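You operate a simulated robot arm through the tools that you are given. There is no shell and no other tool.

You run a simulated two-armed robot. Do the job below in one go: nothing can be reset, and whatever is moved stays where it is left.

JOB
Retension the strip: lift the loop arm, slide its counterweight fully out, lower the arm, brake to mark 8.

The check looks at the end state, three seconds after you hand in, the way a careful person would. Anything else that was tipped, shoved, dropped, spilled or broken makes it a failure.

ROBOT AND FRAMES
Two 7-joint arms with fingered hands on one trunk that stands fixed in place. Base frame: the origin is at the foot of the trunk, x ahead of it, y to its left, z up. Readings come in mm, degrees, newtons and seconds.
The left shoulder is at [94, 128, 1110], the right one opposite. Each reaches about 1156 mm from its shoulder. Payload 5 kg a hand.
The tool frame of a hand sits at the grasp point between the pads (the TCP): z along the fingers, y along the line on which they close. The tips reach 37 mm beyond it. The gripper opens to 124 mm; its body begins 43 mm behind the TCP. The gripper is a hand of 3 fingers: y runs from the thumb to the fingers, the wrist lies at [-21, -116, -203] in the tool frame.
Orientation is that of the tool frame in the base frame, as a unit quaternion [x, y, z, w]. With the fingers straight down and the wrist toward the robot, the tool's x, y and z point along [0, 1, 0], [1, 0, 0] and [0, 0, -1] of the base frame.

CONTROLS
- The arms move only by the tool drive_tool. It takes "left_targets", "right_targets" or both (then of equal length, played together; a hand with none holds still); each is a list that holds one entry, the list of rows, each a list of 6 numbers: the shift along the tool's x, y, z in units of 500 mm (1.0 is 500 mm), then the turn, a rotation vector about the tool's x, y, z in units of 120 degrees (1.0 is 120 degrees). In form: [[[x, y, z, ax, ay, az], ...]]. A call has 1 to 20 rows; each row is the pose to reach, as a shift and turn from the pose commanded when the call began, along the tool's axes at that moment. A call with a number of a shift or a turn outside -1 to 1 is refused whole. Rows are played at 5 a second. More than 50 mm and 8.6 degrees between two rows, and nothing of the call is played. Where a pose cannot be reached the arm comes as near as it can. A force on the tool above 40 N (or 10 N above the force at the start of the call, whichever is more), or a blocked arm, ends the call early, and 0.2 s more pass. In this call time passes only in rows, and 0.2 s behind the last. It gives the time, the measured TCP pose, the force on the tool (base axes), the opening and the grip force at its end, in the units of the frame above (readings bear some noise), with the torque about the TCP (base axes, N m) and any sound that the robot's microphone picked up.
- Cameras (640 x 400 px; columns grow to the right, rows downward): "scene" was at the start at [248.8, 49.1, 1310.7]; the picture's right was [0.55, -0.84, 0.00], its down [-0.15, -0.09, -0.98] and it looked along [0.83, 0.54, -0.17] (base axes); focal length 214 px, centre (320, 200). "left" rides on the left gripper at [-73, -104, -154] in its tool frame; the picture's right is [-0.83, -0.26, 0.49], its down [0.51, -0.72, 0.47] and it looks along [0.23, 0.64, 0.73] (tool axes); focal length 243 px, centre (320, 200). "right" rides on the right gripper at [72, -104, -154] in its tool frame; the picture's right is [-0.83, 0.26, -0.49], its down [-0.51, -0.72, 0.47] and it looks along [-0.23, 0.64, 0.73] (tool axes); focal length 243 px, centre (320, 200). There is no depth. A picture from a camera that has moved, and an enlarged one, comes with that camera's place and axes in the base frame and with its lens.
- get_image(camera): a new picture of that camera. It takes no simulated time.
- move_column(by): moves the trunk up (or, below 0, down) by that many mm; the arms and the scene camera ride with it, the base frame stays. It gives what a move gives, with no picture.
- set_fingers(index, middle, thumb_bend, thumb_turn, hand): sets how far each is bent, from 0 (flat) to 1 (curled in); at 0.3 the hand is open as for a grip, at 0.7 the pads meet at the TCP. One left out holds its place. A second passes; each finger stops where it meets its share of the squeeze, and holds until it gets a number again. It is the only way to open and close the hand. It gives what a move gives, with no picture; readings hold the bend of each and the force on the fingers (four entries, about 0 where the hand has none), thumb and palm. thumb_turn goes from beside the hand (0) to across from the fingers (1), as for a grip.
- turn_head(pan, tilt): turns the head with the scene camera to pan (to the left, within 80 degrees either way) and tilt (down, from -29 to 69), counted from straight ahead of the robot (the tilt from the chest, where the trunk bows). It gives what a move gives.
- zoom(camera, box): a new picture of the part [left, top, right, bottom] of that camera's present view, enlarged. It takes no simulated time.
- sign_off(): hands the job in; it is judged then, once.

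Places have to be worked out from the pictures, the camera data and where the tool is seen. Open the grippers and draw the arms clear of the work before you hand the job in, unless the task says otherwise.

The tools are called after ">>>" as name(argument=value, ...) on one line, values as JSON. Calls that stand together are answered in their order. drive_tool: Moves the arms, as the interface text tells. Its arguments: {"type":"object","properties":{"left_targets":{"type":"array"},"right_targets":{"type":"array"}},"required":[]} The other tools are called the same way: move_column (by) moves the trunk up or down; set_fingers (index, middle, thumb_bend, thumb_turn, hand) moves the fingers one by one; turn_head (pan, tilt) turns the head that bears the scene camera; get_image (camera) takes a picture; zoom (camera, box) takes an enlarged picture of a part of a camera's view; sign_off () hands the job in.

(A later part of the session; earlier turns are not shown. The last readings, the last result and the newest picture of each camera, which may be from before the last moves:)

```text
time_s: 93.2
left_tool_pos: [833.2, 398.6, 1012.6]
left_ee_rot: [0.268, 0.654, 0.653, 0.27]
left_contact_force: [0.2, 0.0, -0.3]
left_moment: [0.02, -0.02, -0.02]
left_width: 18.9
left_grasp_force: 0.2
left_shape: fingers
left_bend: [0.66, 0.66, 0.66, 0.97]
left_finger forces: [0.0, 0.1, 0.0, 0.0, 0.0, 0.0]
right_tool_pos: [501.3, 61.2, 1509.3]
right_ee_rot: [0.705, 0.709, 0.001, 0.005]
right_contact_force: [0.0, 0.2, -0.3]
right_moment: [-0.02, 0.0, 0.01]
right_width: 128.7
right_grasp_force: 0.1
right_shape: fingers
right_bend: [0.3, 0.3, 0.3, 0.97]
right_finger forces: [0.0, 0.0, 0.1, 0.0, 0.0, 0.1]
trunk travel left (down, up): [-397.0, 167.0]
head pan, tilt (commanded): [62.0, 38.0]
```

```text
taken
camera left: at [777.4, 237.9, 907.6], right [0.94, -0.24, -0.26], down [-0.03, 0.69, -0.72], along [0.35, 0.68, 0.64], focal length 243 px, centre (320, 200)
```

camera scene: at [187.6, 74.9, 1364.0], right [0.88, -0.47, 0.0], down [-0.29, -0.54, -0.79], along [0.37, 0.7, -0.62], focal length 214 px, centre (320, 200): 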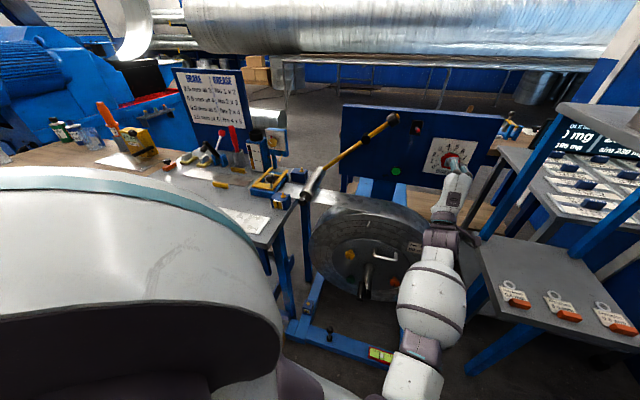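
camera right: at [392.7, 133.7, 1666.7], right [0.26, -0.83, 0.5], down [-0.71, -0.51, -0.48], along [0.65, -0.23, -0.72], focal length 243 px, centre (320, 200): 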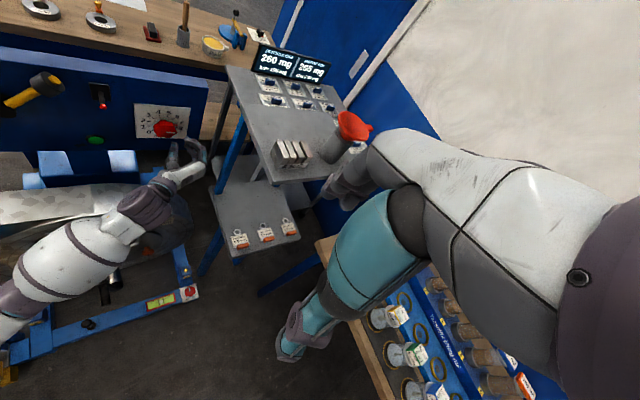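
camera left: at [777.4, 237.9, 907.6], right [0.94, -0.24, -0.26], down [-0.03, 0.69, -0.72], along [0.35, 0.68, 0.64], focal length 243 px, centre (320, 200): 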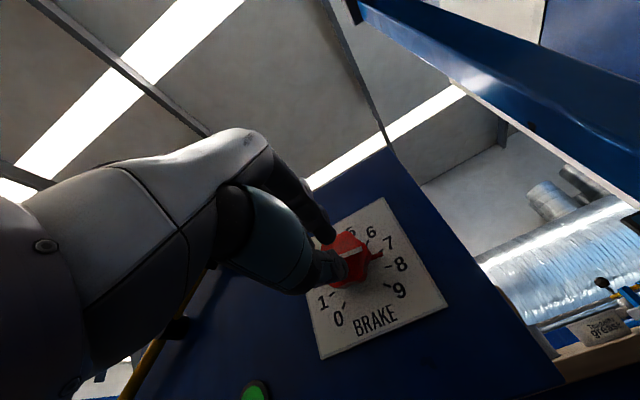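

The arm is free and upright again. I'll open the hand and zoom on the dial to read the pointer precisely.

>>> set_fingers(hand="left", index=0.42, middle=0.42, thumb_bend=0.42)

>>> zoom(camera="left", box=[300, 190, 460, 360])

>>> zoom(camera="right", box=[130, 90, 210, 150])

>>> zoom(camera="scene", box=[410, 125, 490, 185])

```text
time_s: 94.2
left_tool_pos: [833.4, 398.1, 1012.6]
left_ee_rot: [0.27, 0.654, 0.654, 0.27]
left_contact_force: [-0.3, 0.0, 0.1]
left_moment: [0.04, 0.01, 0.02]
left_width: 92.0
left_grasp_force: 0.1
left_shape: fingers
left_bend: [0.42, 0.42, 0.42, 0.97]
left_finger forces: [0.1, 0.0, 0.0, 0.0, 0.0, 0.0]
right_tool_pos: [501.6, 62.3, 1509.8]
right_ee_rot: [0.705, 0.709, 0.001, 0.005]
right_contact_force: [0.6, -0.3, -0.7]
right_moment: [0.02, -0.04, -0.01]
right_width: 128.5
right_grasp_force: 0.1
right_shape: fingers
right_bend: [0.3, 0.3, 0.3, 0.97]
right_finger forces: [0.0, 0.0, 0.1, 0.1, 0.0, 0.1]
trunk travel left (down, up): [-397.0, 167.0]
head pan, tilt (commanded): [62.0, 38.0]
```

```text
2.35 times, centred on (380, 275) of left
camera zoom: at [777.4, 237.8, 907.5], right [0.94, -0.24, -0.26], down [-0.03, 0.69, -0.72], along [0.35, 0.68, 0.64], focal length 571 px, centre (179, 24)
```

zoom: 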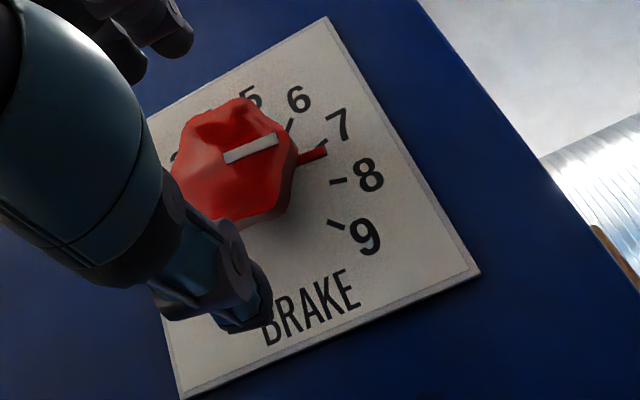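

```text
6.67 times, centred on (170, 120) of right
camera zoom: at [395.0, 135.7, 1661.9], right [0.26, -0.83, 0.5], down [-0.71, -0.51, -0.48], along [0.65, -0.23, -0.72], focal length 1618 px, centre (1320, 733)
```

zoom: 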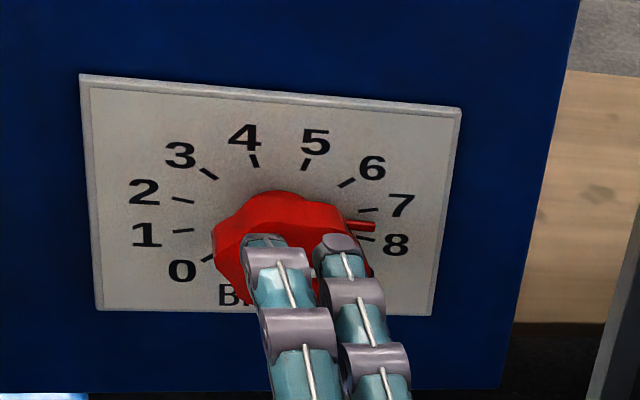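

```text
6.67 times, centred on (450, 155) of scene
camera zoom: at [187.7, 74.6, 1364.0], right [0.88, -0.47, 0.0], down [-0.29, -0.54, -0.79], along [0.37, 0.7, -0.62], focal length 1430 px, centre (-547, 500)
```

zoom: 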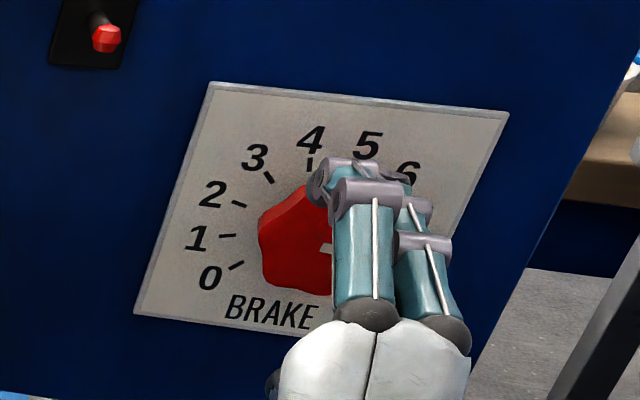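

Combining both views, the pointer is at about 84.5°, i.e. mark ~7.3, so it needs another ~20°. From the earlier grip, the knob centre is at a≈310.7, z≈1020.5. I'll re-approach with the hand pre-rolled 10° the other way.

>>> drive_tool(left_targets=[[[-0.003, 0.008, 0.02, 0, 0, -0.03], [-0.0058, 0.0158, 0.05, 0, 0, -0.06], [-0.0058, 0.0158, 0.08, 0, 0, -0.0833], [-0.0058, 0.0158, 0.105, 0, 0, -0.0833], [-0.0058, 0.0158, 0.1144, 0, 0, -0.0833], [-0.0058, 0.0158, 0.1144, 0, 0, -0.0833]]])

>>> set_fingers(hand="left", index=0.5, middle=0.5, thumb_bend=0.5)

>>> zoom(camera="left", box=[240, 150, 460, 350])

>>> zoom(camera="right", box=[130, 90, 210, 150])

```text
time_s: 95.6
left_tool_pos: [877.7, 436.6, 1018.4]
left_ee_rot: [0.212, 0.675, 0.627, 0.326]
left_contact_force: [-0.6, 1.1, 0.2]
left_moment: [0.02, 0.01, -0.02]
left_width: 92.1
left_grasp_force: 0.1
left_shape: fingers
left_bend: [0.42, 0.42, 0.42, 0.97]
left_finger forces: [0.0, 0.0, 0.0, 0.0, 0.1, 0.0]
right_tool_pos: [500.0, 61.9, 1509.0]
right_ee_rot: [0.706, 0.708, 0.001, 0.005]
right_contact_force: [-0.4, 0.5, 0.3]
right_moment: [0.0, 0.02, 0.04]
right_width: 128.7
right_grasp_force: 0.1
right_shape: fingers
right_bend: [0.3, 0.3, 0.3, 0.97]
right_finger forces: [0.0, 0.1, 0.0, 0.0, 0.0, 0.0]
trunk travel left (down, up): [-397.0, 167.0]
head pan, tilt (commanded): [62.0, 38.0]
```

```text
time_s: 96.6
left_tool_pos: [878.2, 436.6, 1019.0]
left_ee_rot: [0.212, 0.675, 0.627, 0.326]
left_contact_force: [0.7, -0.8, 0.3]
left_moment: [-0.02, -0.02, -0.03]
left_width: 68.3
left_grasp_force: 0.0
left_shape: fingers
left_bend: [0.5, 0.5, 0.5, 0.97]
left_finger forces: [0.1, 0.1, 0.0, 0.0, 0.0, 0.1]
right_tool_pos: [500.1, 61.9, 1509.0]
right_ee_rot: [0.705, 0.709, 0.001, 0.005]
right_contact_force: [0.7, 0.5, -0.6]
right_moment: [0.01, 0.01, 0.02]
right_width: 128.8
right_grasp_force: 0.1
right_shape: fingers
right_bend: [0.3, 0.3, 0.3, 0.97]
right_finger forces: [0.0, 0.0, 0.0, 0.0, 0.1, 0.0]
trunk travel left (down, up): [-397.0, 167.0]
head pan, tilt (commanded): [62.0, 38.0]
```

```text
2.00 times, centred on (350, 250) of left
camera zoom: at [832.3, 263.9, 928.0], right [0.96, -0.26, -0.11], down [0.07, 0.6, -0.8], along [0.28, 0.76, 0.59], focal length 485 px, centre (260, 100)
```

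zoom: 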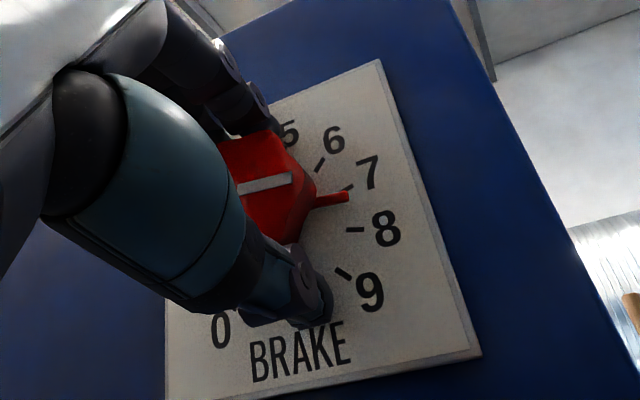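

```text
6.67 times, centred on (170, 120) of right
camera zoom: at [395.1, 135.6, 1661.9], right [0.26, -0.83, 0.5], down [-0.71, -0.51, -0.48], along [0.65, -0.23, -0.72], focal length 1618 px, centre (1320, 733)
```

zoom: 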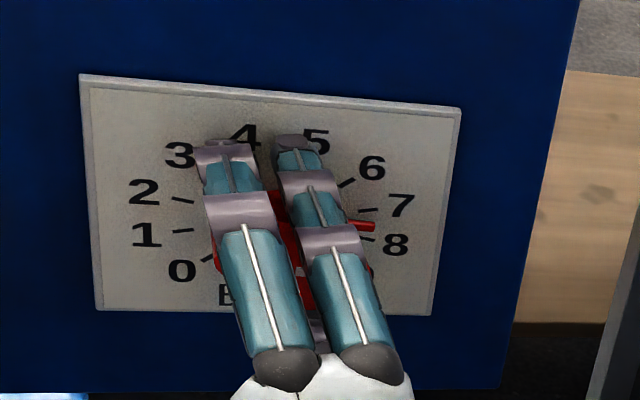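

The hand is centred on the knob and not touching the plate. I'll grip and turn clockwise 20°.

>>> set_fingers(hand="left", index=0.66, middle=0.66, thumb_bend=0.66)

>>> drive_tool(left_targets=[[[0, 0, 0, 0, 0, 0.0333], [0, 0, 0, 0, 0, 0.0667], [0, 0, 0, 0, 0, 0.1], [0, 0, 0, 0, 0, 0.1333], [0, 0, 0, 0, 0, 0.1667], [0, 0, 0, 0, 0, 0.1667]]])

>>> zoom(camera="left", box=[280, 180, 440, 330])

>>> zoom(camera="right", box=[130, 90, 210, 150])

```text
time_s: 97.6
left_tool_pos: [876.9, 436.7, 1020.1]
left_ee_rot: [0.212, 0.674, 0.628, 0.326]
left_contact_force: [3.3, 7.7, 9.1]
left_moment: [0.13, -0.12, 0.14]
left_width: 51.5
left_grasp_force: 16.6
left_shape: fingers
left_bend: [0.56, 0.6, 0.57, 0.97]
left_finger forces: [12.0, 8.1, 0.1, 0.1, 12.5, 0.0]
right_tool_pos: [499.4, 61.5, 1510.5]
right_ee_rot: [0.705, 0.71, 0.001, 0.006]
right_contact_force: [-0.8, -0.4, 0.5]
right_moment: [-0.04, -0.01, -0.02]
right_width: 128.8
right_grasp_force: 0.1
right_shape: fingers
right_bend: [0.3, 0.3, 0.3, 0.97]
right_finger forces: [0.0, 0.0, 0.0, 0.1, 0.0, 0.0]
trunk travel left (down, up): [-397.0, 167.0]
head pan, tilt (commanded): [62.0, 38.0]
```

```text
time_s: 99.0
left_tool_pos: [876.6, 436.2, 1020.3]
left_ee_rot: [0.326, 0.627, 0.675, 0.211]
left_contact_force: [1.8, 6.1, 6.5]
left_moment: [0.04, -0.07, 0.13]
left_width: 51.6
left_grasp_force: 15.8
left_shape: fingers
left_bend: [0.56, 0.6, 0.58, 0.97]
left_finger forces: [9.7, 8.2, 0.0, 0.0, 13.8, 0.0]
right_tool_pos: [500.2, 62.2, 1509.8]
right_ee_rot: [0.705, 0.709, 0.003, 0.006]
right_contact_force: [0.6, 0.3, -0.1]
right_moment: [0.0, -0.01, 0.0]
right_width: 128.9
right_grasp_force: 0.0
right_shape: fingers
right_bend: [0.3, 0.3, 0.3, 0.97]
right_finger forces: [0.1, 0.0, 0.0, 0.1, 0.0, 0.0]
trunk travel left (down, up): [-397.0, 167.0]
head pan, tilt (commanded): [62.0, 38.0]
```

```text
2.67 times, centred on (360, 255) of left
camera zoom: at [806.2, 289.9, 903.8], right [0.89, -0.2, -0.4], down [-0.11, 0.78, -0.62], along [0.43, 0.6, 0.67], focal length 647 px, centre (213, 53)
```

zoom: 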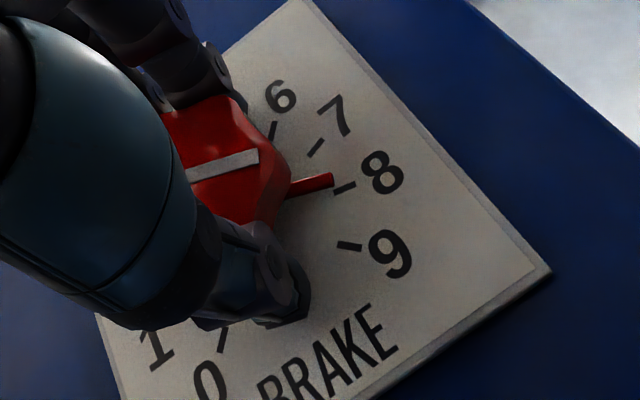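

```text
6.67 times, centred on (170, 120) of right
camera zoom: at [394.5, 136.2, 1662.0], right [0.26, -0.83, 0.5], down [-0.71, -0.51, -0.48], along [0.65, -0.23, -0.72], focal length 1618 px, centre (1320, 733)
```

zoom: 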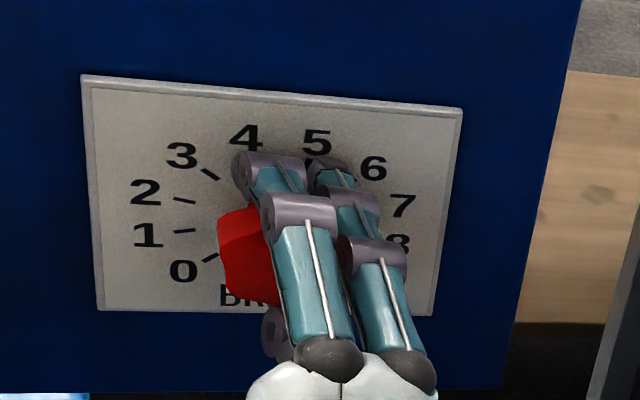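

The knob lagged slightly: the pointer is now at about 101°, mark ~7.9. I'll add about 5° more.

>>> drive_tool(left_targets=[[[0, 0, 0, 0, 0, 0.02], [0, 0, 0, 0, 0, 0.0417], [0, 0, 0, 0, 0, 0.0417]]])

>>> zoom(camera="left", box=[280, 180, 440, 330])

```text
time_s: 99.8
left_tool_pos: [876.5, 436.5, 1020.7]
left_ee_rot: [0.353, 0.613, 0.683, 0.182]
left_contact_force: [4.2, 9.1, 8.4]
left_moment: [0.08, -0.06, 0.11]
left_width: 51.6
left_grasp_force: 16.2
left_shape: fingers
left_bend: [0.56, 0.6, 0.58, 0.97]
left_finger forces: [10.4, 9.5, 0.0, 0.1, 13.2, 0.0]
right_tool_pos: [500.1, 62.2, 1508.9]
right_ee_rot: [0.706, 0.709, 0.001, 0.006]
right_contact_force: [0.2, -0.3, 0.1]
right_moment: [0.0, -0.04, -0.04]
right_width: 128.6
right_grasp_force: 0.0
right_shape: fingers
right_bend: [0.3, 0.3, 0.3, 0.97]
right_finger forces: [0.1, 0.0, 0.1, 0.0, 0.0, 0.0]
trunk travel left (down, up): [-397.0, 167.0]
head pan, tilt (commanded): [62.0, 38.0]
```

```text
2.67 times, centred on (360, 255) of left
camera zoom: at [798.9, 296.9, 899.4], right [0.87, -0.17, -0.47], down [-0.15, 0.81, -0.57], along [0.48, 0.56, 0.68], focal length 647 px, centre (213, 53)
```

zoom: 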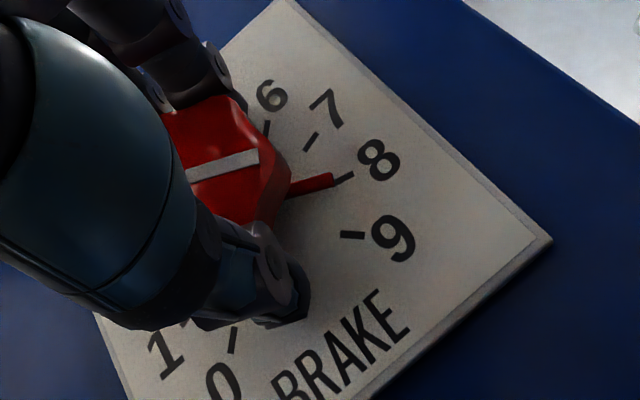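

The pointer now reads about 8 by my geometry. I'll release the knob and back away to verify it from both cameras.

>>> set_fingers(hand="left", index=0.42, middle=0.42, thumb_bend=0.42)

>>> drive_tool(left_targets=[[[0, 0, -0.04, 0, 0, 0], [0, 0, -0.08, 0, 0, 0], [0, 0, -0.13, 0, 0, 0], [0, 0, -0.16, 0, 0, 0], [0, 0, -0.16, 0, 0, 0]]])

>>> zoom(camera="left", box=[300, 190, 460, 350])

>>> zoom(camera="right", box=[130, 90, 210, 150])

>>> zoom(camera="scene", box=[410, 125, 490, 185])

```text
time_s: 100.8
left_tool_pos: [877.8, 436.4, 1020.0]
left_ee_rot: [0.353, 0.613, 0.683, 0.182]
left_contact_force: [0.6, -0.1, 0.1]
left_moment: [-0.01, 0.04, 0.02]
left_width: 91.9
left_grasp_force: 0.1
left_shape: fingers
left_bend: [0.42, 0.42, 0.42, 0.97]
left_finger forces: [0.0, 0.1, 0.1, 0.0, 0.0, 0.0]
right_tool_pos: [501.1, 61.8, 1508.9]
right_ee_rot: [0.706, 0.709, 0.001, 0.005]
right_contact_force: [-0.3, 0.0, 0.0]
right_moment: [0.0, -0.02, 0.04]
right_width: 128.9
right_grasp_force: 0.0
right_shape: fingers
right_bend: [0.3, 0.3, 0.3, 0.97]
right_finger forces: [0.0, 0.0, 0.0, 0.1, 0.0, 0.0]
trunk travel left (down, up): [-397.0, 167.0]
head pan, tilt (commanded): [62.0, 38.0]
```

```text
time_s: 102.0
left_tool_pos: [821.6, 380.3, 1018.7]
left_ee_rot: [0.353, 0.613, 0.683, 0.183]
left_contact_force: [0.2, 0.4, 0.5]
left_moment: [-0.01, -0.02, -0.01]
left_width: 92.0
left_grasp_force: 0.0
left_shape: fingers
left_bend: [0.42, 0.42, 0.42, 0.97]
left_finger forces: [0.0, 0.0, 0.0, 0.0, 0.1, 0.0]
right_tool_pos: [500.8, 62.3, 1508.9]
right_ee_rot: [0.705, 0.709, 0.002, 0.005]
right_contact_force: [-0.1, -0.3, -0.3]
right_moment: [-0.03, 0.0, 0.01]
right_width: 128.8
right_grasp_force: 0.3
right_shape: fingers
right_bend: [0.3, 0.3, 0.3, 0.97]
right_finger forces: [0.0, 0.1, 0.1, 0.1, 0.0, 0.1]
trunk travel left (down, up): [-397.0, 167.0]
head pan, tilt (commanded): [62.0, 38.0]
```

```text
2.50 times, centred on (380, 270) of left
camera zoom: at [743.9, 240.3, 899.2], right [0.87, -0.17, -0.47], down [-0.15, 0.81, -0.57], along [0.48, 0.56, 0.68], focal length 606 px, centre (170, 25)
```

zoom: 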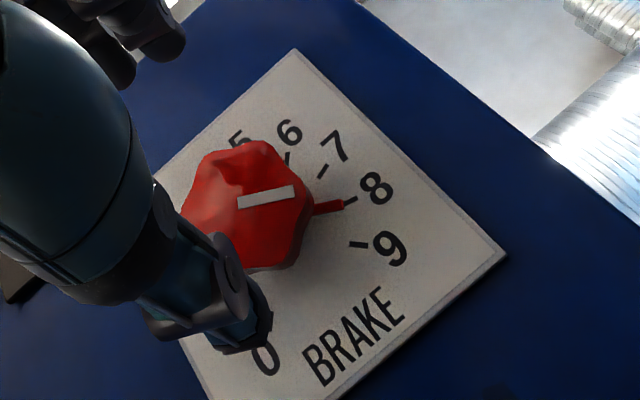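

```text
6.67 times, centred on (170, 120) of right
camera zoom: at [395.4, 136.0, 1661.8], right [0.26, -0.83, 0.5], down [-0.71, -0.51, -0.47], along [0.65, -0.23, -0.72], focal length 1618 px, centre (1320, 733)
```

zoom: 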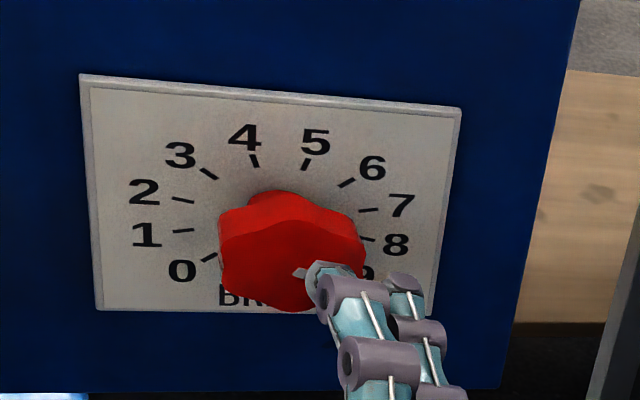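

```text
6.67 times, centred on (450, 155) of scene
camera zoom: at [188.0, 74.9, 1364.0], right [0.88, -0.47, 0.0], down [-0.29, -0.54, -0.79], along [0.37, 0.7, -0.62], focal length 1430 px, centre (-547, 500)
```

zoom: 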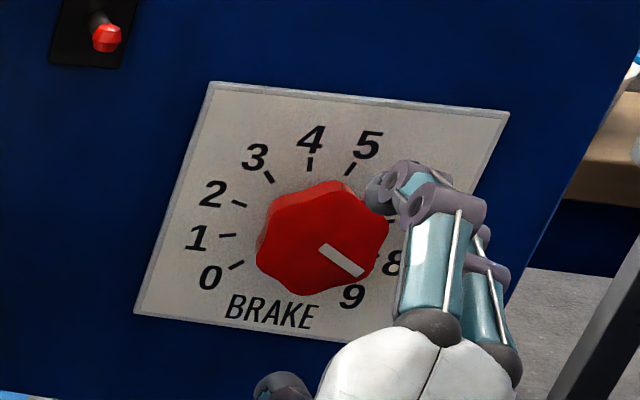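

The pointer looks close to 8, but parallax between views leaves some doubt. I'll move the left hand aside so its camera looks level across the dial, which gives a parallax-free reading.

>>> drive_tool(left_targets=[[[0.0544, -0.0238, -0.0063, 0.0568, -0.0075, -0.0199], [0.1087, -0.0475, -0.0127, 0.1136, -0.015, -0.0399], [0.1631, -0.0713, -0.019, 0.1705, -0.0225, -0.0598], [0.2175, -0.0951, -0.0253, 0.2273, -0.0299, -0.0797], [0.2718, -0.1188, -0.0317, 0.2841, -0.0374, -0.0997], [0.3262, -0.1426, -0.038, 0.3409, -0.0449, -0.1196], [0.3262, -0.1426, -0.038, 0.3409, -0.0449, -0.1196]]])

>>> get_image(camera="left")

>>> get_image(camera="scene")

>>> zoom(camera="scene", box=[410, 125, 490, 185])

>>> zoom(camera="right", box=[130, 90, 210, 150])

```text
time_s: 103.6
left_tool_pos: [681.7, 491.0, 993.1]
left_ee_rot: [0.347, 0.842, 0.382, 0.157]
left_contact_force: [0.0, -0.2, 0.0]
left_moment: [0.01, 0.03, 0.02]
left_width: 92.2
left_grasp_force: 0.0
left_shape: fingers
left_bend: [0.42, 0.42, 0.42, 0.97]
left_finger forces: [0.0, 0.0, 0.0, 0.0, 0.0, 0.1]
right_tool_pos: [500.6, 61.2, 1509.1]
right_ee_rot: [0.705, 0.709, 0.001, 0.005]
right_contact_force: [-0.1, -0.2, 0.3]
right_moment: [0.02, 0.0, 0.01]
right_width: 128.9
right_grasp_force: 0.1
right_shape: fingers
right_bend: [0.3, 0.3, 0.3, 0.97]
right_finger forces: [0.1, 0.0, 0.1, 0.0, 0.0, 0.0]
trunk travel left (down, up): [-397.0, 167.0]
head pan, tilt (commanded): [62.0, 38.0]
```

```text
taken
camera left: at [603.2, 308.7, 1015.8], right [0.73, -0.45, -0.52], down [-0.44, 0.27, -0.85], along [0.52, 0.85, 0.0], focal length 243 px, centre (320, 200)
```

left: 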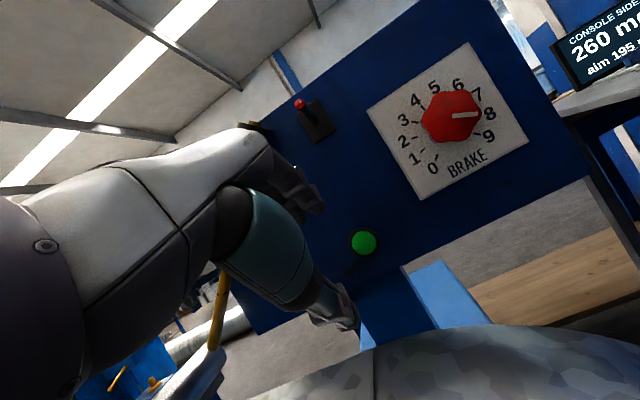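

```text
taken
camera scene: at [187.9, 74.2, 1364.0], right [0.88, -0.47, 0.0], down [-0.29, -0.54, -0.79], along [0.37, 0.7, -0.62], focal length 214 px, centre (320, 200)
```

scene: 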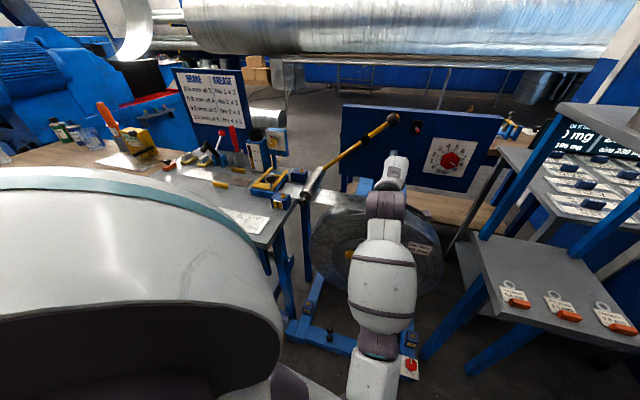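

```text
6.67 times, centred on (450, 155) of scene
camera zoom: at [187.9, 74.2, 1364.0], right [0.88, -0.47, 0.0], down [-0.29, -0.54, -0.79], along [0.37, 0.7, -0.62], focal length 1430 px, centre (-547, 500)
```

zoom: 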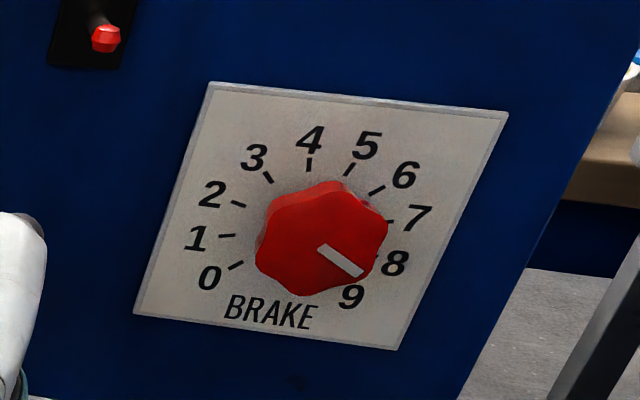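

```text
6.67 times, centred on (170, 120) of right
camera zoom: at [395.2, 135.1, 1661.9], right [0.26, -0.83, 0.5], down [-0.71, -0.51, -0.48], along [0.65, -0.23, -0.72], focal length 1618 px, centre (1320, 733)
```

zoom: 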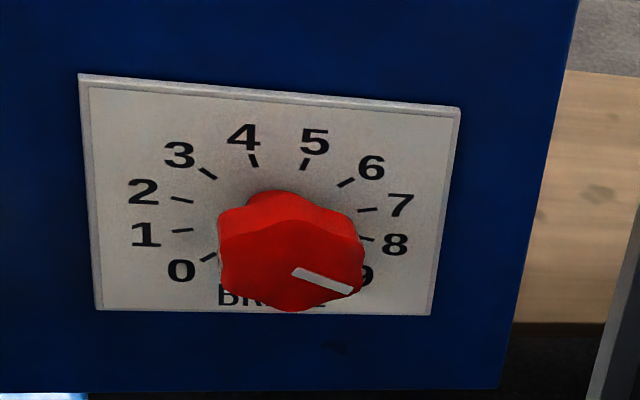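

Now the left camera looks level at the dial with an unobstructed view. I'll zoom in tightly.

>>> zoom(camera="left", box=[360, 30, 540, 210])

>>> zoom(camera="left", box=[410, 70, 510, 160])

```text
2.22 times, centred on (450, 120) of left
camera zoom: at [603.2, 308.7, 1015.8], right [0.73, -0.45, -0.52], down [-0.44, 0.27, -0.85], along [0.52, 0.85, 0.0], focal length 539 px, centre (31, 378)
```

zoom: 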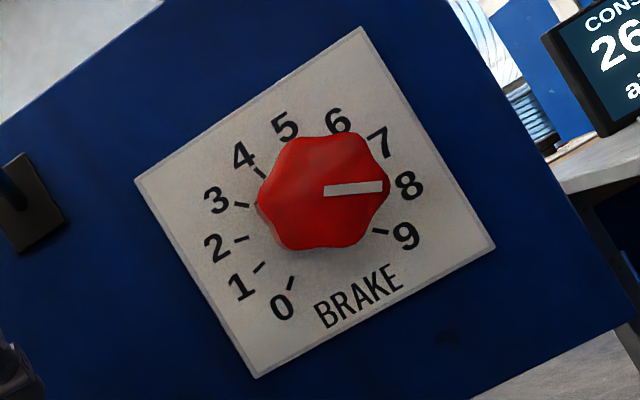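

```text
4.44 times, centred on (460, 115) of left
camera zoom: at [603.2, 308.7, 1015.8], right [0.73, -0.45, -0.52], down [-0.44, 0.27, -0.85], along [0.52, 0.85, 0.0], focal length 1078 px, centre (-302, 578)
```

zoom: 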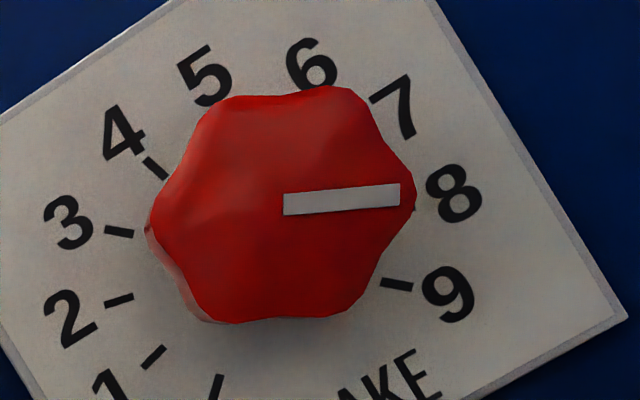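

In this level view the white index line measures about 118°, with knob-axis marks spaced 30° (5 was at 15°, so 8 is at 105°), so it's slightly past 8. The printed ring is offset a few mm, so I'll aim for ~109°, which reads 8 either way. I'll return to the pre-grasp.

>>> drive_tool(left_targets=[[[-0.0586, 0.0158, 0.0042, -0.0571, 0.004, 0.0106], [-0.1173, 0.0317, 0.0085, -0.1141, 0.008, 0.0213], [-0.1759, 0.0475, 0.0127, -0.1712, 0.012, 0.0319], [-0.2345, 0.0633, 0.0169, -0.2282, 0.0159, 0.0425], [-0.2932, 0.0792, 0.0212, -0.2853, 0.0199, 0.0532], [-0.3518, 0.095, 0.0254, -0.3423, 0.0239, 0.0638], [-0.3518, 0.095, 0.0254, -0.3423, 0.0239, 0.0638]]])

>>> get_image(camera="left")

```text
time_s: 105.2
left_tool_pos: [835.5, 396.6, 1021.1]
left_ee_rot: [0.315, 0.633, 0.671, 0.224]
left_contact_force: [-0.8, 0.9, 0.2]
left_moment: [-0.01, 0.05, -0.07]
left_width: 92.6
left_grasp_force: 0.0
left_shape: fingers
left_bend: [0.42, 0.42, 0.42, 0.98]
left_finger forces: [0.0, 0.1, 0.0, 0.1, 0.0, 0.0]
left hand out of reach, approached as far as the arm can: row 4
right_tool_pos: [498.3, 65.0, 1510.6]
right_ee_rot: [0.705, 0.709, 0.002, 0.006]
right_contact_force: [-0.1, 0.1, 0.5]
right_moment: [-0.04, 0.0, 0.06]
right_width: 128.8
right_grasp_force: 0.1
right_shape: fingers
right_bend: [0.3, 0.3, 0.3, 0.97]
right_finger forces: [0.0, 0.0, 0.0, 0.0, 0.0, 0.0]
trunk travel left (down, up): [-397.0, 167.0]
head pan, tilt (commanded): [62.0, 38.0]
```

```text
taken
camera left: at [767.1, 245.9, 906.5], right [0.9, -0.21, -0.37], down [-0.09, 0.76, -0.64], along [0.42, 0.62, 0.67], focal length 243 px, centre (320, 200)
```

left: 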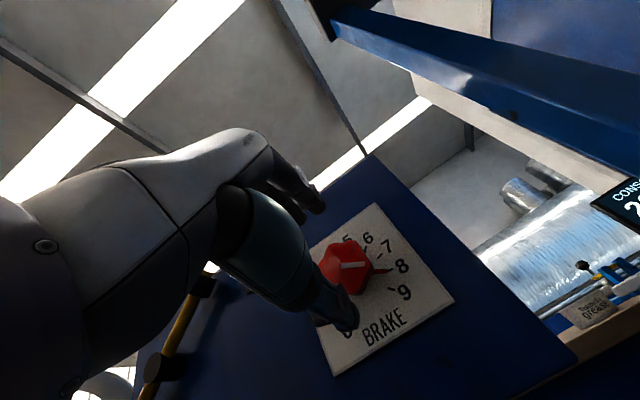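

The pose was reached with a brief reach warning mid-path. I'll check the arm posture before advancing.

>>> get_image(camera="scene")

>>> drive_tool(left_targets=[[[0, 0, 0.04, 0, 0, 0], [0, 0, 0.08, 0, 0, 0], [0, 0, 0.105, 0, 0, 0], [0, 0, 0.113, 0, 0, 0], [0, 0, 0.113, 0, 0, 0]]])

>>> zoom(camera="left", box=[240, 150, 460, 350])

```text
taken
camera scene: at [186.1, 76.6, 1364.1], right [0.88, -0.47, 0.0], down [-0.29, -0.55, -0.79], along [0.37, 0.69, -0.62], focal length 214 px, centre (320, 200)
```

scene: 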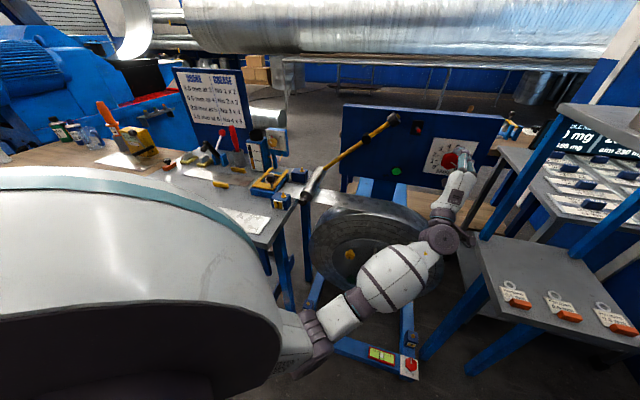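

```text
time_s: 106.4
left_tool_pos: [875.6, 434.1, 1020.2]
left_ee_rot: [0.317, 0.632, 0.671, 0.223]
left_contact_force: [-0.1, -0.9, 0.6]
left_moment: [-0.01, -0.01, 0.02]
left_width: 92.4
left_grasp_force: 0.0
left_shape: fingers
left_bend: [0.42, 0.42, 0.42, 0.98]
left_finger forces: [0.0, 0.0, 0.1, 0.1, 0.1, 0.0]
right_tool_pos: [500.5, 61.2, 1509.7]
right_ee_rot: [0.705, 0.709, 0.001, 0.005]
right_contact_force: [0.1, 0.2, 0.2]
right_moment: [0.02, -0.03, -0.02]
right_width: 128.9
right_grasp_force: 0.0
right_shape: fingers
right_bend: [0.3, 0.3, 0.3, 0.97]
right_finger forces: [0.0, 0.1, 0.1, 0.1, 0.0, 0.0]
trunk travel left (down, up): [-397.0, 167.0]
head pan, tilt (commanded): [62.0, 38.0]
```

```text
2.00 times, centred on (350, 250) of left
camera zoom: at [808.4, 284.3, 906.0], right [0.9, -0.21, -0.38], down [-0.09, 0.76, -0.64], along [0.42, 0.62, 0.67], focal length 485 px, centre (260, 100)
```

zoom: 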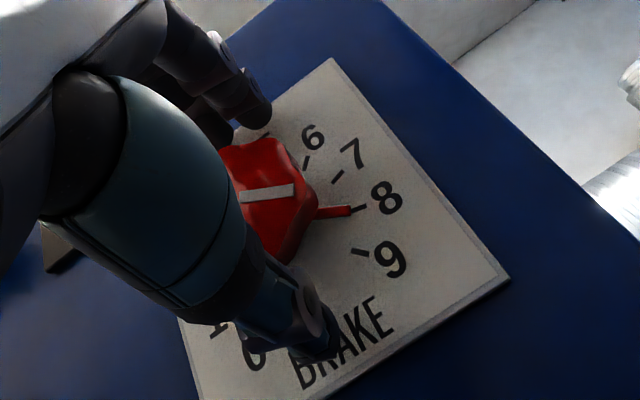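

The pose is fine and the knob is centred in the open hand. I'll grip and turn back counter-clockwise about 9°, allowing for a little lag.

>>> set_fingers(hand="left", index=0.66, middle=0.66, thumb_bend=0.66)

>>> zoom(camera="left", box=[280, 180, 440, 330])

>>> drive_tool(left_targets=[[[0, 0, 0, 0, 0, -0.03], [0, 0, 0, 0, 0, -0.06], [0, 0, 0, 0, 0, -0.09], [0, 0, 0, 0, 0, -0.09]]])

>>> zoom(camera="left", box=[280, 180, 440, 330])

```text
time_s: 107.4
left_tool_pos: [875.9, 435.3, 1022.2]
left_ee_rot: [0.315, 0.633, 0.671, 0.223]
left_contact_force: [4.1, 3.0, 8.0]
left_moment: [0.14, -0.1, 0.03]
left_width: 52.4
left_grasp_force: 17.3
left_shape: fingers
left_bend: [0.56, 0.59, 0.57, 0.97]
left_finger forces: [11.7, 8.9, 0.0, 0.0, 12.5, 0.0]
right_tool_pos: [501.0, 61.6, 1509.0]
right_ee_rot: [0.705, 0.709, 0.002, 0.005]
right_contact_force: [0.4, 0.1, 0.1]
right_moment: [-0.02, -0.04, 0.01]
right_width: 128.8
right_grasp_force: 0.0
right_shape: fingers
right_bend: [0.3, 0.3, 0.3, 0.97]
right_finger forces: [0.1, 0.0, 0.1, 0.1, 0.0, 0.0]
trunk travel left (down, up): [-397.0, 167.0]
head pan, tilt (commanded): [62.0, 38.0]
```

```text
2.67 times, centred on (360, 255) of left
camera zoom: at [808.2, 284.8, 906.9], right [0.9, -0.21, -0.37], down [-0.09, 0.76, -0.64], along [0.42, 0.62, 0.67], focal length 647 px, centre (213, 53)
```

zoom: 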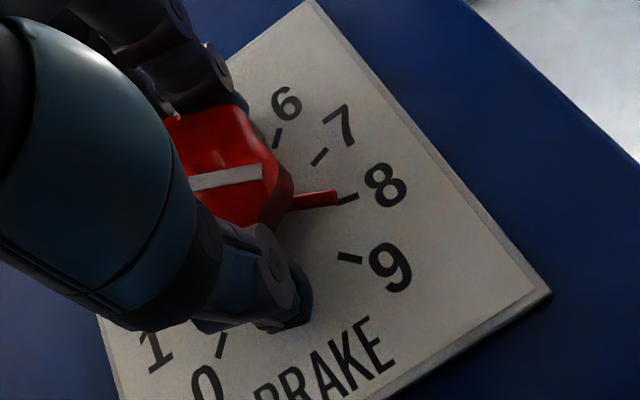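

```text
time_s: 108.4
left_tool_pos: [875.8, 434.8, 1020.8]
left_ee_rot: [0.254, 0.66, 0.647, 0.286]
left_contact_force: [4.4, 3.6, 10.1]
left_moment: [0.19, -0.11, 0.06]
left_width: 51.7
left_grasp_force: 16.3
left_shape: fingers
left_bend: [0.56, 0.59, 0.57, 0.96]
left_finger forces: [12.0, 8.8, 0.0, 0.0, 11.8, 0.0]
right_tool_pos: [499.3, 62.4, 1510.1]
right_ee_rot: [0.705, 0.709, 0.002, 0.005]
right_contact_force: [0.1, -0.7, -0.6]
right_moment: [0.02, -0.02, 0.04]
right_width: 128.9
right_grasp_force: 0.1
right_shape: fingers
right_bend: [0.3, 0.3, 0.3, 0.97]
right_finger forces: [0.1, 0.0, 0.1, 0.0, 0.1, 0.0]
trunk travel left (down, up): [-397.0, 167.0]
head pan, tilt (commanded): [62.0, 38.0]
```

```text
2.67 times, centred on (360, 255) of left
camera zoom: at [822.4, 270.7, 920.0], right [0.94, -0.25, -0.22], down [0.0, 0.67, -0.75], along [0.33, 0.7, 0.63], focal length 647 px, centre (213, 53)
```

zoom: 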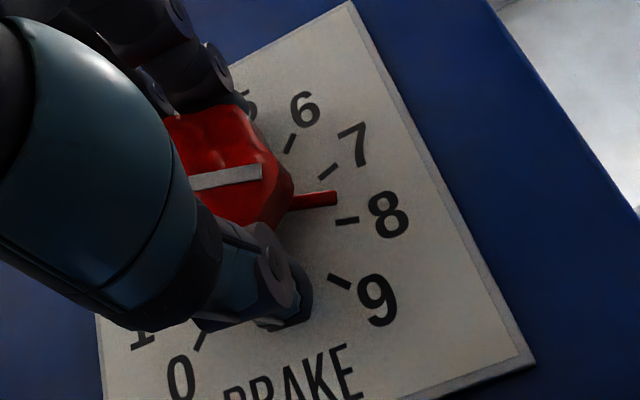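

The knob followed exactly this time: the index line now measures ~107°, i.e. mark 8 (8.07). I'll release it gently and withdraw.

>>> set_fingers(hand="left", index=0.42, middle=0.42, thumb_bend=0.42)

>>> drive_tool(left_targets=[[[0, 0, -0.04, 0, 0, 0], [0, 0, -0.08, 0, 0, 0], [0, 0, -0.13, 0, 0, 0], [0, 0, -0.16, 0, 0, 0], [0, 0, -0.16, 0, 0, 0]]])

>>> zoom(camera="left", box=[300, 190, 460, 350])

>>> zoom(camera="right", box=[130, 90, 210, 150])

>>> zoom(camera="scene", box=[410, 125, 490, 185])

```text
time_s: 109.4
left_tool_pos: [876.1, 435.5, 1020.9]
left_ee_rot: [0.254, 0.66, 0.647, 0.286]
left_contact_force: [0.7, 0.9, 0.4]
left_moment: [0.03, -0.01, -0.03]
left_width: 92.0
left_grasp_force: 0.2
left_shape: fingers
left_bend: [0.42, 0.42, 0.42, 0.97]
left_finger forces: [0.0, 0.0, 0.0, 0.1, 0.1, 0.0]
right_tool_pos: [500.4, 61.6, 1509.4]
right_ee_rot: [0.706, 0.709, 0.002, 0.005]
right_contact_force: [-0.4, 0.3, -0.1]
right_moment: [0.03, -0.02, -0.01]
right_width: 128.6
right_grasp_force: 0.1
right_shape: fingers
right_bend: [0.3, 0.3, 0.3, 0.97]
right_finger forces: [0.0, 0.0, 0.1, 0.2, 0.0, 0.1]
trunk travel left (down, up): [-397.0, 167.0]
head pan, tilt (commanded): [62.0, 38.0]
```

```text
time_s: 110.6
left_tool_pos: [819.7, 378.1, 1020.5]
left_ee_rot: [0.254, 0.66, 0.646, 0.286]
left_contact_force: [-0.4, 0.5, 0.5]
left_moment: [0.0, 0.0, -0.02]
left_width: 91.8
left_grasp_force: 0.1
left_shape: fingers
left_bend: [0.42, 0.42, 0.42, 0.97]
left_finger forces: [0.0, 0.0, 0.1, 0.0, 0.0, 0.0]
right_tool_pos: [501.1, 62.4, 1509.1]
right_ee_rot: [0.705, 0.709, 0.002, 0.005]
right_contact_force: [0.4, -0.2, 0.1]
right_moment: [0.0, -0.01, 0.01]
right_width: 128.9
right_grasp_force: 0.2
right_shape: fingers
right_bend: [0.3, 0.3, 0.3, 0.97]
right_finger forces: [0.1, 0.0, 0.1, 0.0, 0.0, 0.1]
trunk travel left (down, up): [-397.0, 167.0]
head pan, tilt (commanded): [62.0, 38.0]
```

```text
2.50 times, centred on (380, 270) of left
camera zoom: at [765.5, 214.1, 919.2], right [0.94, -0.25, -0.22], down [0.0, 0.67, -0.75], along [0.33, 0.7, 0.63], focal length 606 px, centre (170, 25)
```

zoom: 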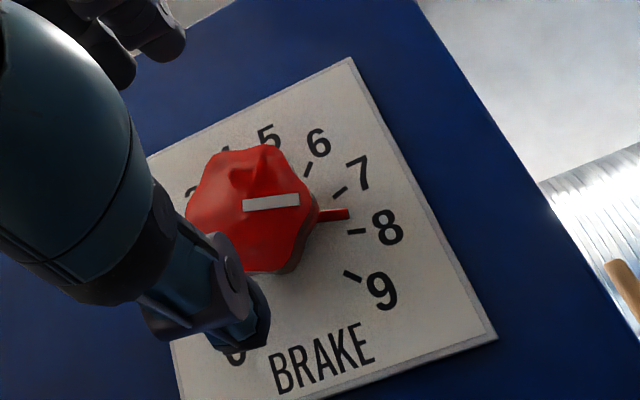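

```text
6.67 times, centred on (170, 120) of right
camera zoom: at [395.4, 135.7, 1661.8], right [0.26, -0.83, 0.5], down [-0.71, -0.51, -0.48], along [0.65, -0.23, -0.72], focal length 1618 px, centre (1320, 733)
```

zoom: 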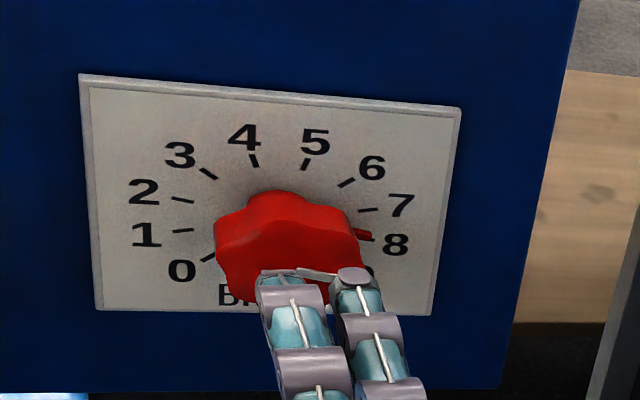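

```text
6.67 times, centred on (450, 155) of scene
camera zoom: at [188.0, 74.7, 1364.0], right [0.88, -0.47, 0.0], down [-0.29, -0.54, -0.79], along [0.37, 0.7, -0.62], focal length 1430 px, centre (-547, 500)
```

zoom: 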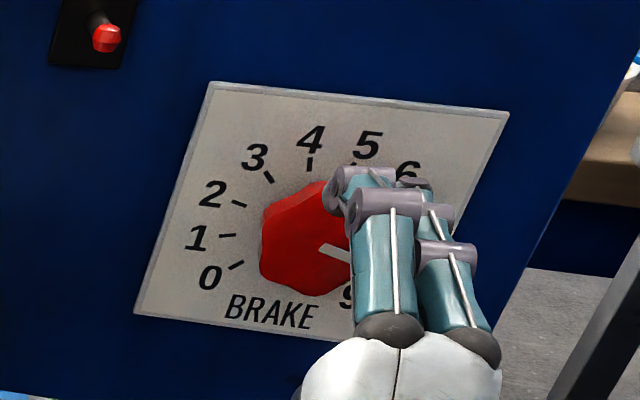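

From above the pointer sits at tick 8 and from the geometry it reads 8. Now I'll draw the left hand back and up, clear of the panel.

>>> drive_tool(left_targets=[[[0.02, 0.05, -0.05, 0, 0, 0], [0.05, 0.12, -0.1, 0, 0, 0], [0.08, 0.2, -0.14, 0, 0, 0], [0.115, 0.285, -0.17, 0, 0, 0], [0.15, 0.375, -0.19, 0, 0, 0], [0.1774, 0.4682, -0.1948, 0, 0, 0], [0.1774, 0.4682, -0.1948, 0, 0, 0]]])

>>> get_image(camera="scene")

>>> get_image(camera="right")

>>> zoom(camera="scene", box=[290, 90, 490, 230])

>>> zoom(camera="scene", box=[60, 110, 340, 260])

```text
time_s: 112.2
left_tool_pos: [678.3, 380.7, 1250.7]
left_ee_rot: [0.254, 0.66, 0.646, 0.286]
left_contact_force: [-0.3, -0.1, -0.3]
left_moment: [0.01, 0.01, -0.02]
left_width: 92.4
left_grasp_force: 0.0
left_shape: fingers
left_bend: [0.42, 0.42, 0.42, 0.97]
left_finger forces: [0.1, 0.1, 0.0, 0.0, 0.1, 0.1]
right_tool_pos: [500.2, 61.7, 1509.2]
right_ee_rot: [0.705, 0.709, 0.002, 0.005]
right_contact_force: [-0.3, 0.4, -0.5]
right_moment: [-0.01, 0.0, -0.04]
right_width: 128.9
right_grasp_force: 0.0
right_shape: fingers
right_bend: [0.3, 0.3, 0.3, 0.97]
right_finger forces: [0.0, 0.0, 0.0, 0.0, 0.0, 0.0]
trunk travel left (down, up): [-397.0, 167.0]
head pan, tilt (commanded): [62.0, 38.0]
```

```text
taken
camera scene: at [187.7, 75.0, 1364.0], right [0.88, -0.47, 0.0], down [-0.29, -0.54, -0.79], along [0.37, 0.7, -0.62], focal length 214 px, centre (320, 200)
```

scene: 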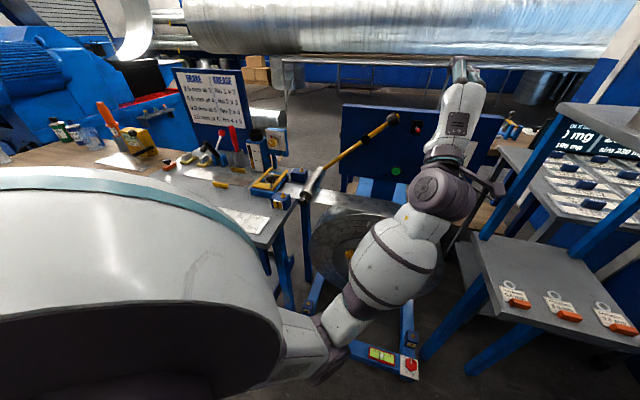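

```text
taken
camera right: at [395.1, 136.2, 1661.8], right [0.26, -0.83, 0.5], down [-0.71, -0.51, -0.48], along [0.65, -0.23, -0.72], focal length 243 px, centre (320, 200)
```

right: 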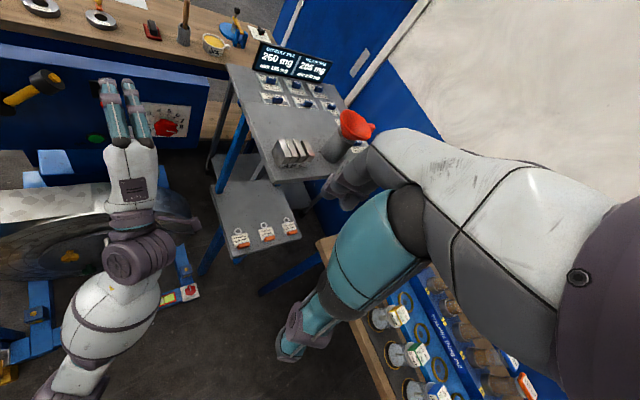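

```text
2.86 times, centred on (390, 160) of scene
camera zoom: at [187.7, 75.0, 1364.0], right [0.88, -0.47, 0.0], down [-0.29, -0.54, -0.79], along [0.37, 0.7, -0.62], focal length 613 px, centre (120, 314)
```

zoom: 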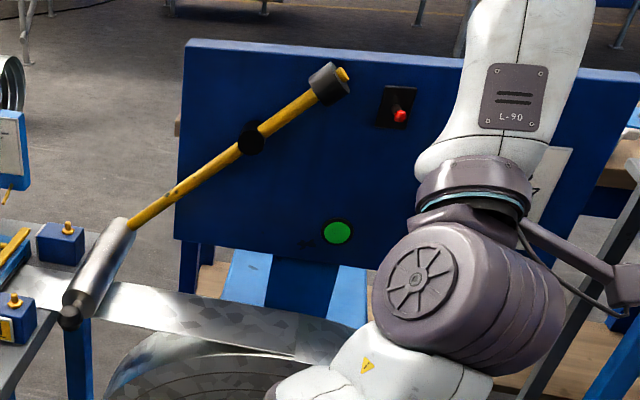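

```text
2.29 times, centred on (200, 185) of scene
camera zoom: at [187.7, 75.0, 1364.0], right [0.88, -0.47, 0.0], down [-0.29, -0.54, -0.79], along [0.37, 0.7, -0.62], focal length 490 px, centre (594, 234)
```

zoom: 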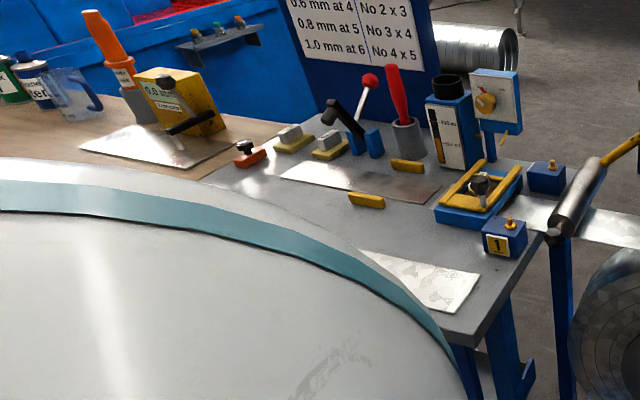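

The counterweight is fully out, the roller is down, and the brake is set. One concern: the sheet on the bench that my elbow touched may have shifted. I'll look at it closely from a comparable head pose.

>>> turn_head(pan=75, tilt=45)

>>> get_image(camera="scene")

>>> turn_head(pan=45, tilt=35)

>>> get_image(camera="scene")

>>> zoom(camera="scene", box=[0, 120, 260, 280])

```text
time_s: 113.0
left_tool_pos: [678.9, 379.3, 1251.3]
left_ee_rot: [0.255, 0.66, 0.647, 0.286]
left_contact_force: [0.3, 0.5, 0.1]
left_moment: [-0.01, -0.03, -0.02]
left_width: 92.3
left_grasp_force: 0.1
left_shape: fingers
left_bend: [0.42, 0.42, 0.42, 0.97]
left_finger forces: [0.1, 0.1, 0.1, 0.0, 0.0, 0.1]
right_tool_pos: [500.5, 61.2, 1509.4]
right_ee_rot: [0.706, 0.709, 0.001, 0.005]
right_contact_force: [-1.0, 1.0, -0.2]
right_moment: [-0.04, 0.02, -0.04]
right_width: 128.8
right_grasp_force: 0.1
right_shape: fingers
right_bend: [0.3, 0.3, 0.3, 0.97]
right_finger forces: [0.1, 0.0, 0.0, 0.0, 0.0, 0.0]
trunk travel left (down, up): [-397.0, 167.0]
head pan, tilt (commanded): [75.0, 45.0]
```

```text
taken
camera scene: at [168.4, 76.8, 1353.8], right [0.97, -0.26, 0.0], down [-0.18, -0.68, -0.71], along [0.18, 0.68, -0.71], focal length 214 px, centre (320, 200)
```

scene: 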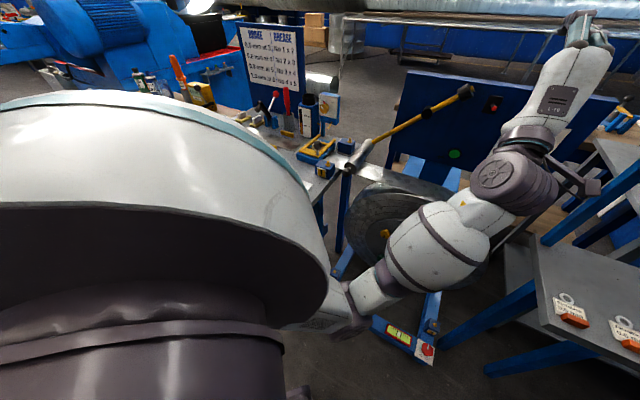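

```text
time_s: 113.9
left_tool_pos: [678.2, 378.7, 1250.9]
left_ee_rot: [0.255, 0.66, 0.646, 0.286]
left_contact_force: [0.2, 0.4, -0.5]
left_moment: [0.02, 0.0, 0.01]
left_width: 92.4
left_grasp_force: 0.2
left_shape: fingers
left_bend: [0.42, 0.42, 0.42, 0.97]
left_finger forces: [0.1, 0.0, 0.0, 0.0, 0.0, 0.0]
right_tool_pos: [500.4, 61.8, 1509.4]
right_ee_rot: [0.706, 0.709, 0.001, 0.005]
right_contact_force: [0.2, -1.4, 0.1]
right_moment: [-0.02, 0.0, -0.03]
right_width: 128.7
right_grasp_force: 0.0
right_shape: fingers
right_bend: [0.3, 0.3, 0.3, 0.97]
right_finger forces: [0.0, 0.0, 0.0, 0.1, 0.1, 0.1]
trunk travel left (down, up): [-397.0, 167.0]
head pan, tilt (commanded): [45.0, 35.0]
```

```text
taken
camera scene: at [209.5, 60.7, 1368.6], right [0.71, -0.71, 0.0], down [-0.41, -0.41, -0.82], along [0.58, 0.58, -0.57], focal length 214 px, centre (320, 200)
```

scene: 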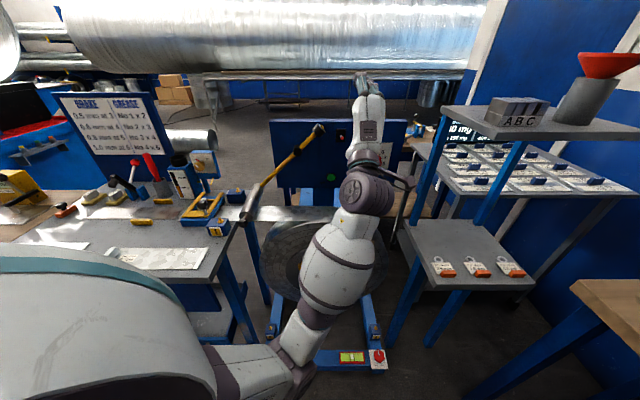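

```text
2.46 times, centred on (130, 200) of scene
camera zoom: at [209.5, 60.7, 1368.6], right [0.71, -0.71, 0.0], down [-0.41, -0.41, -0.82], along [0.58, 0.58, -0.57], focal length 528 px, centre (788, 200)
```

zoom: 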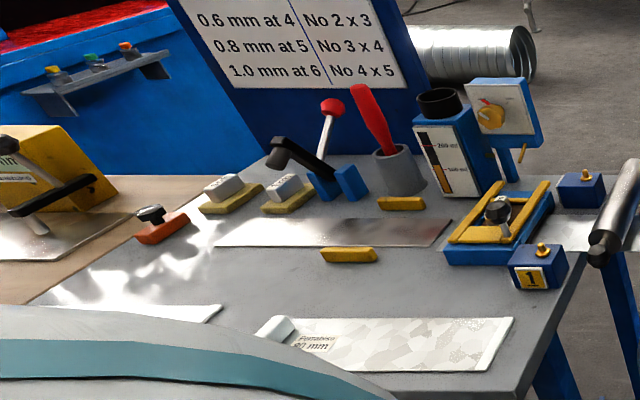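

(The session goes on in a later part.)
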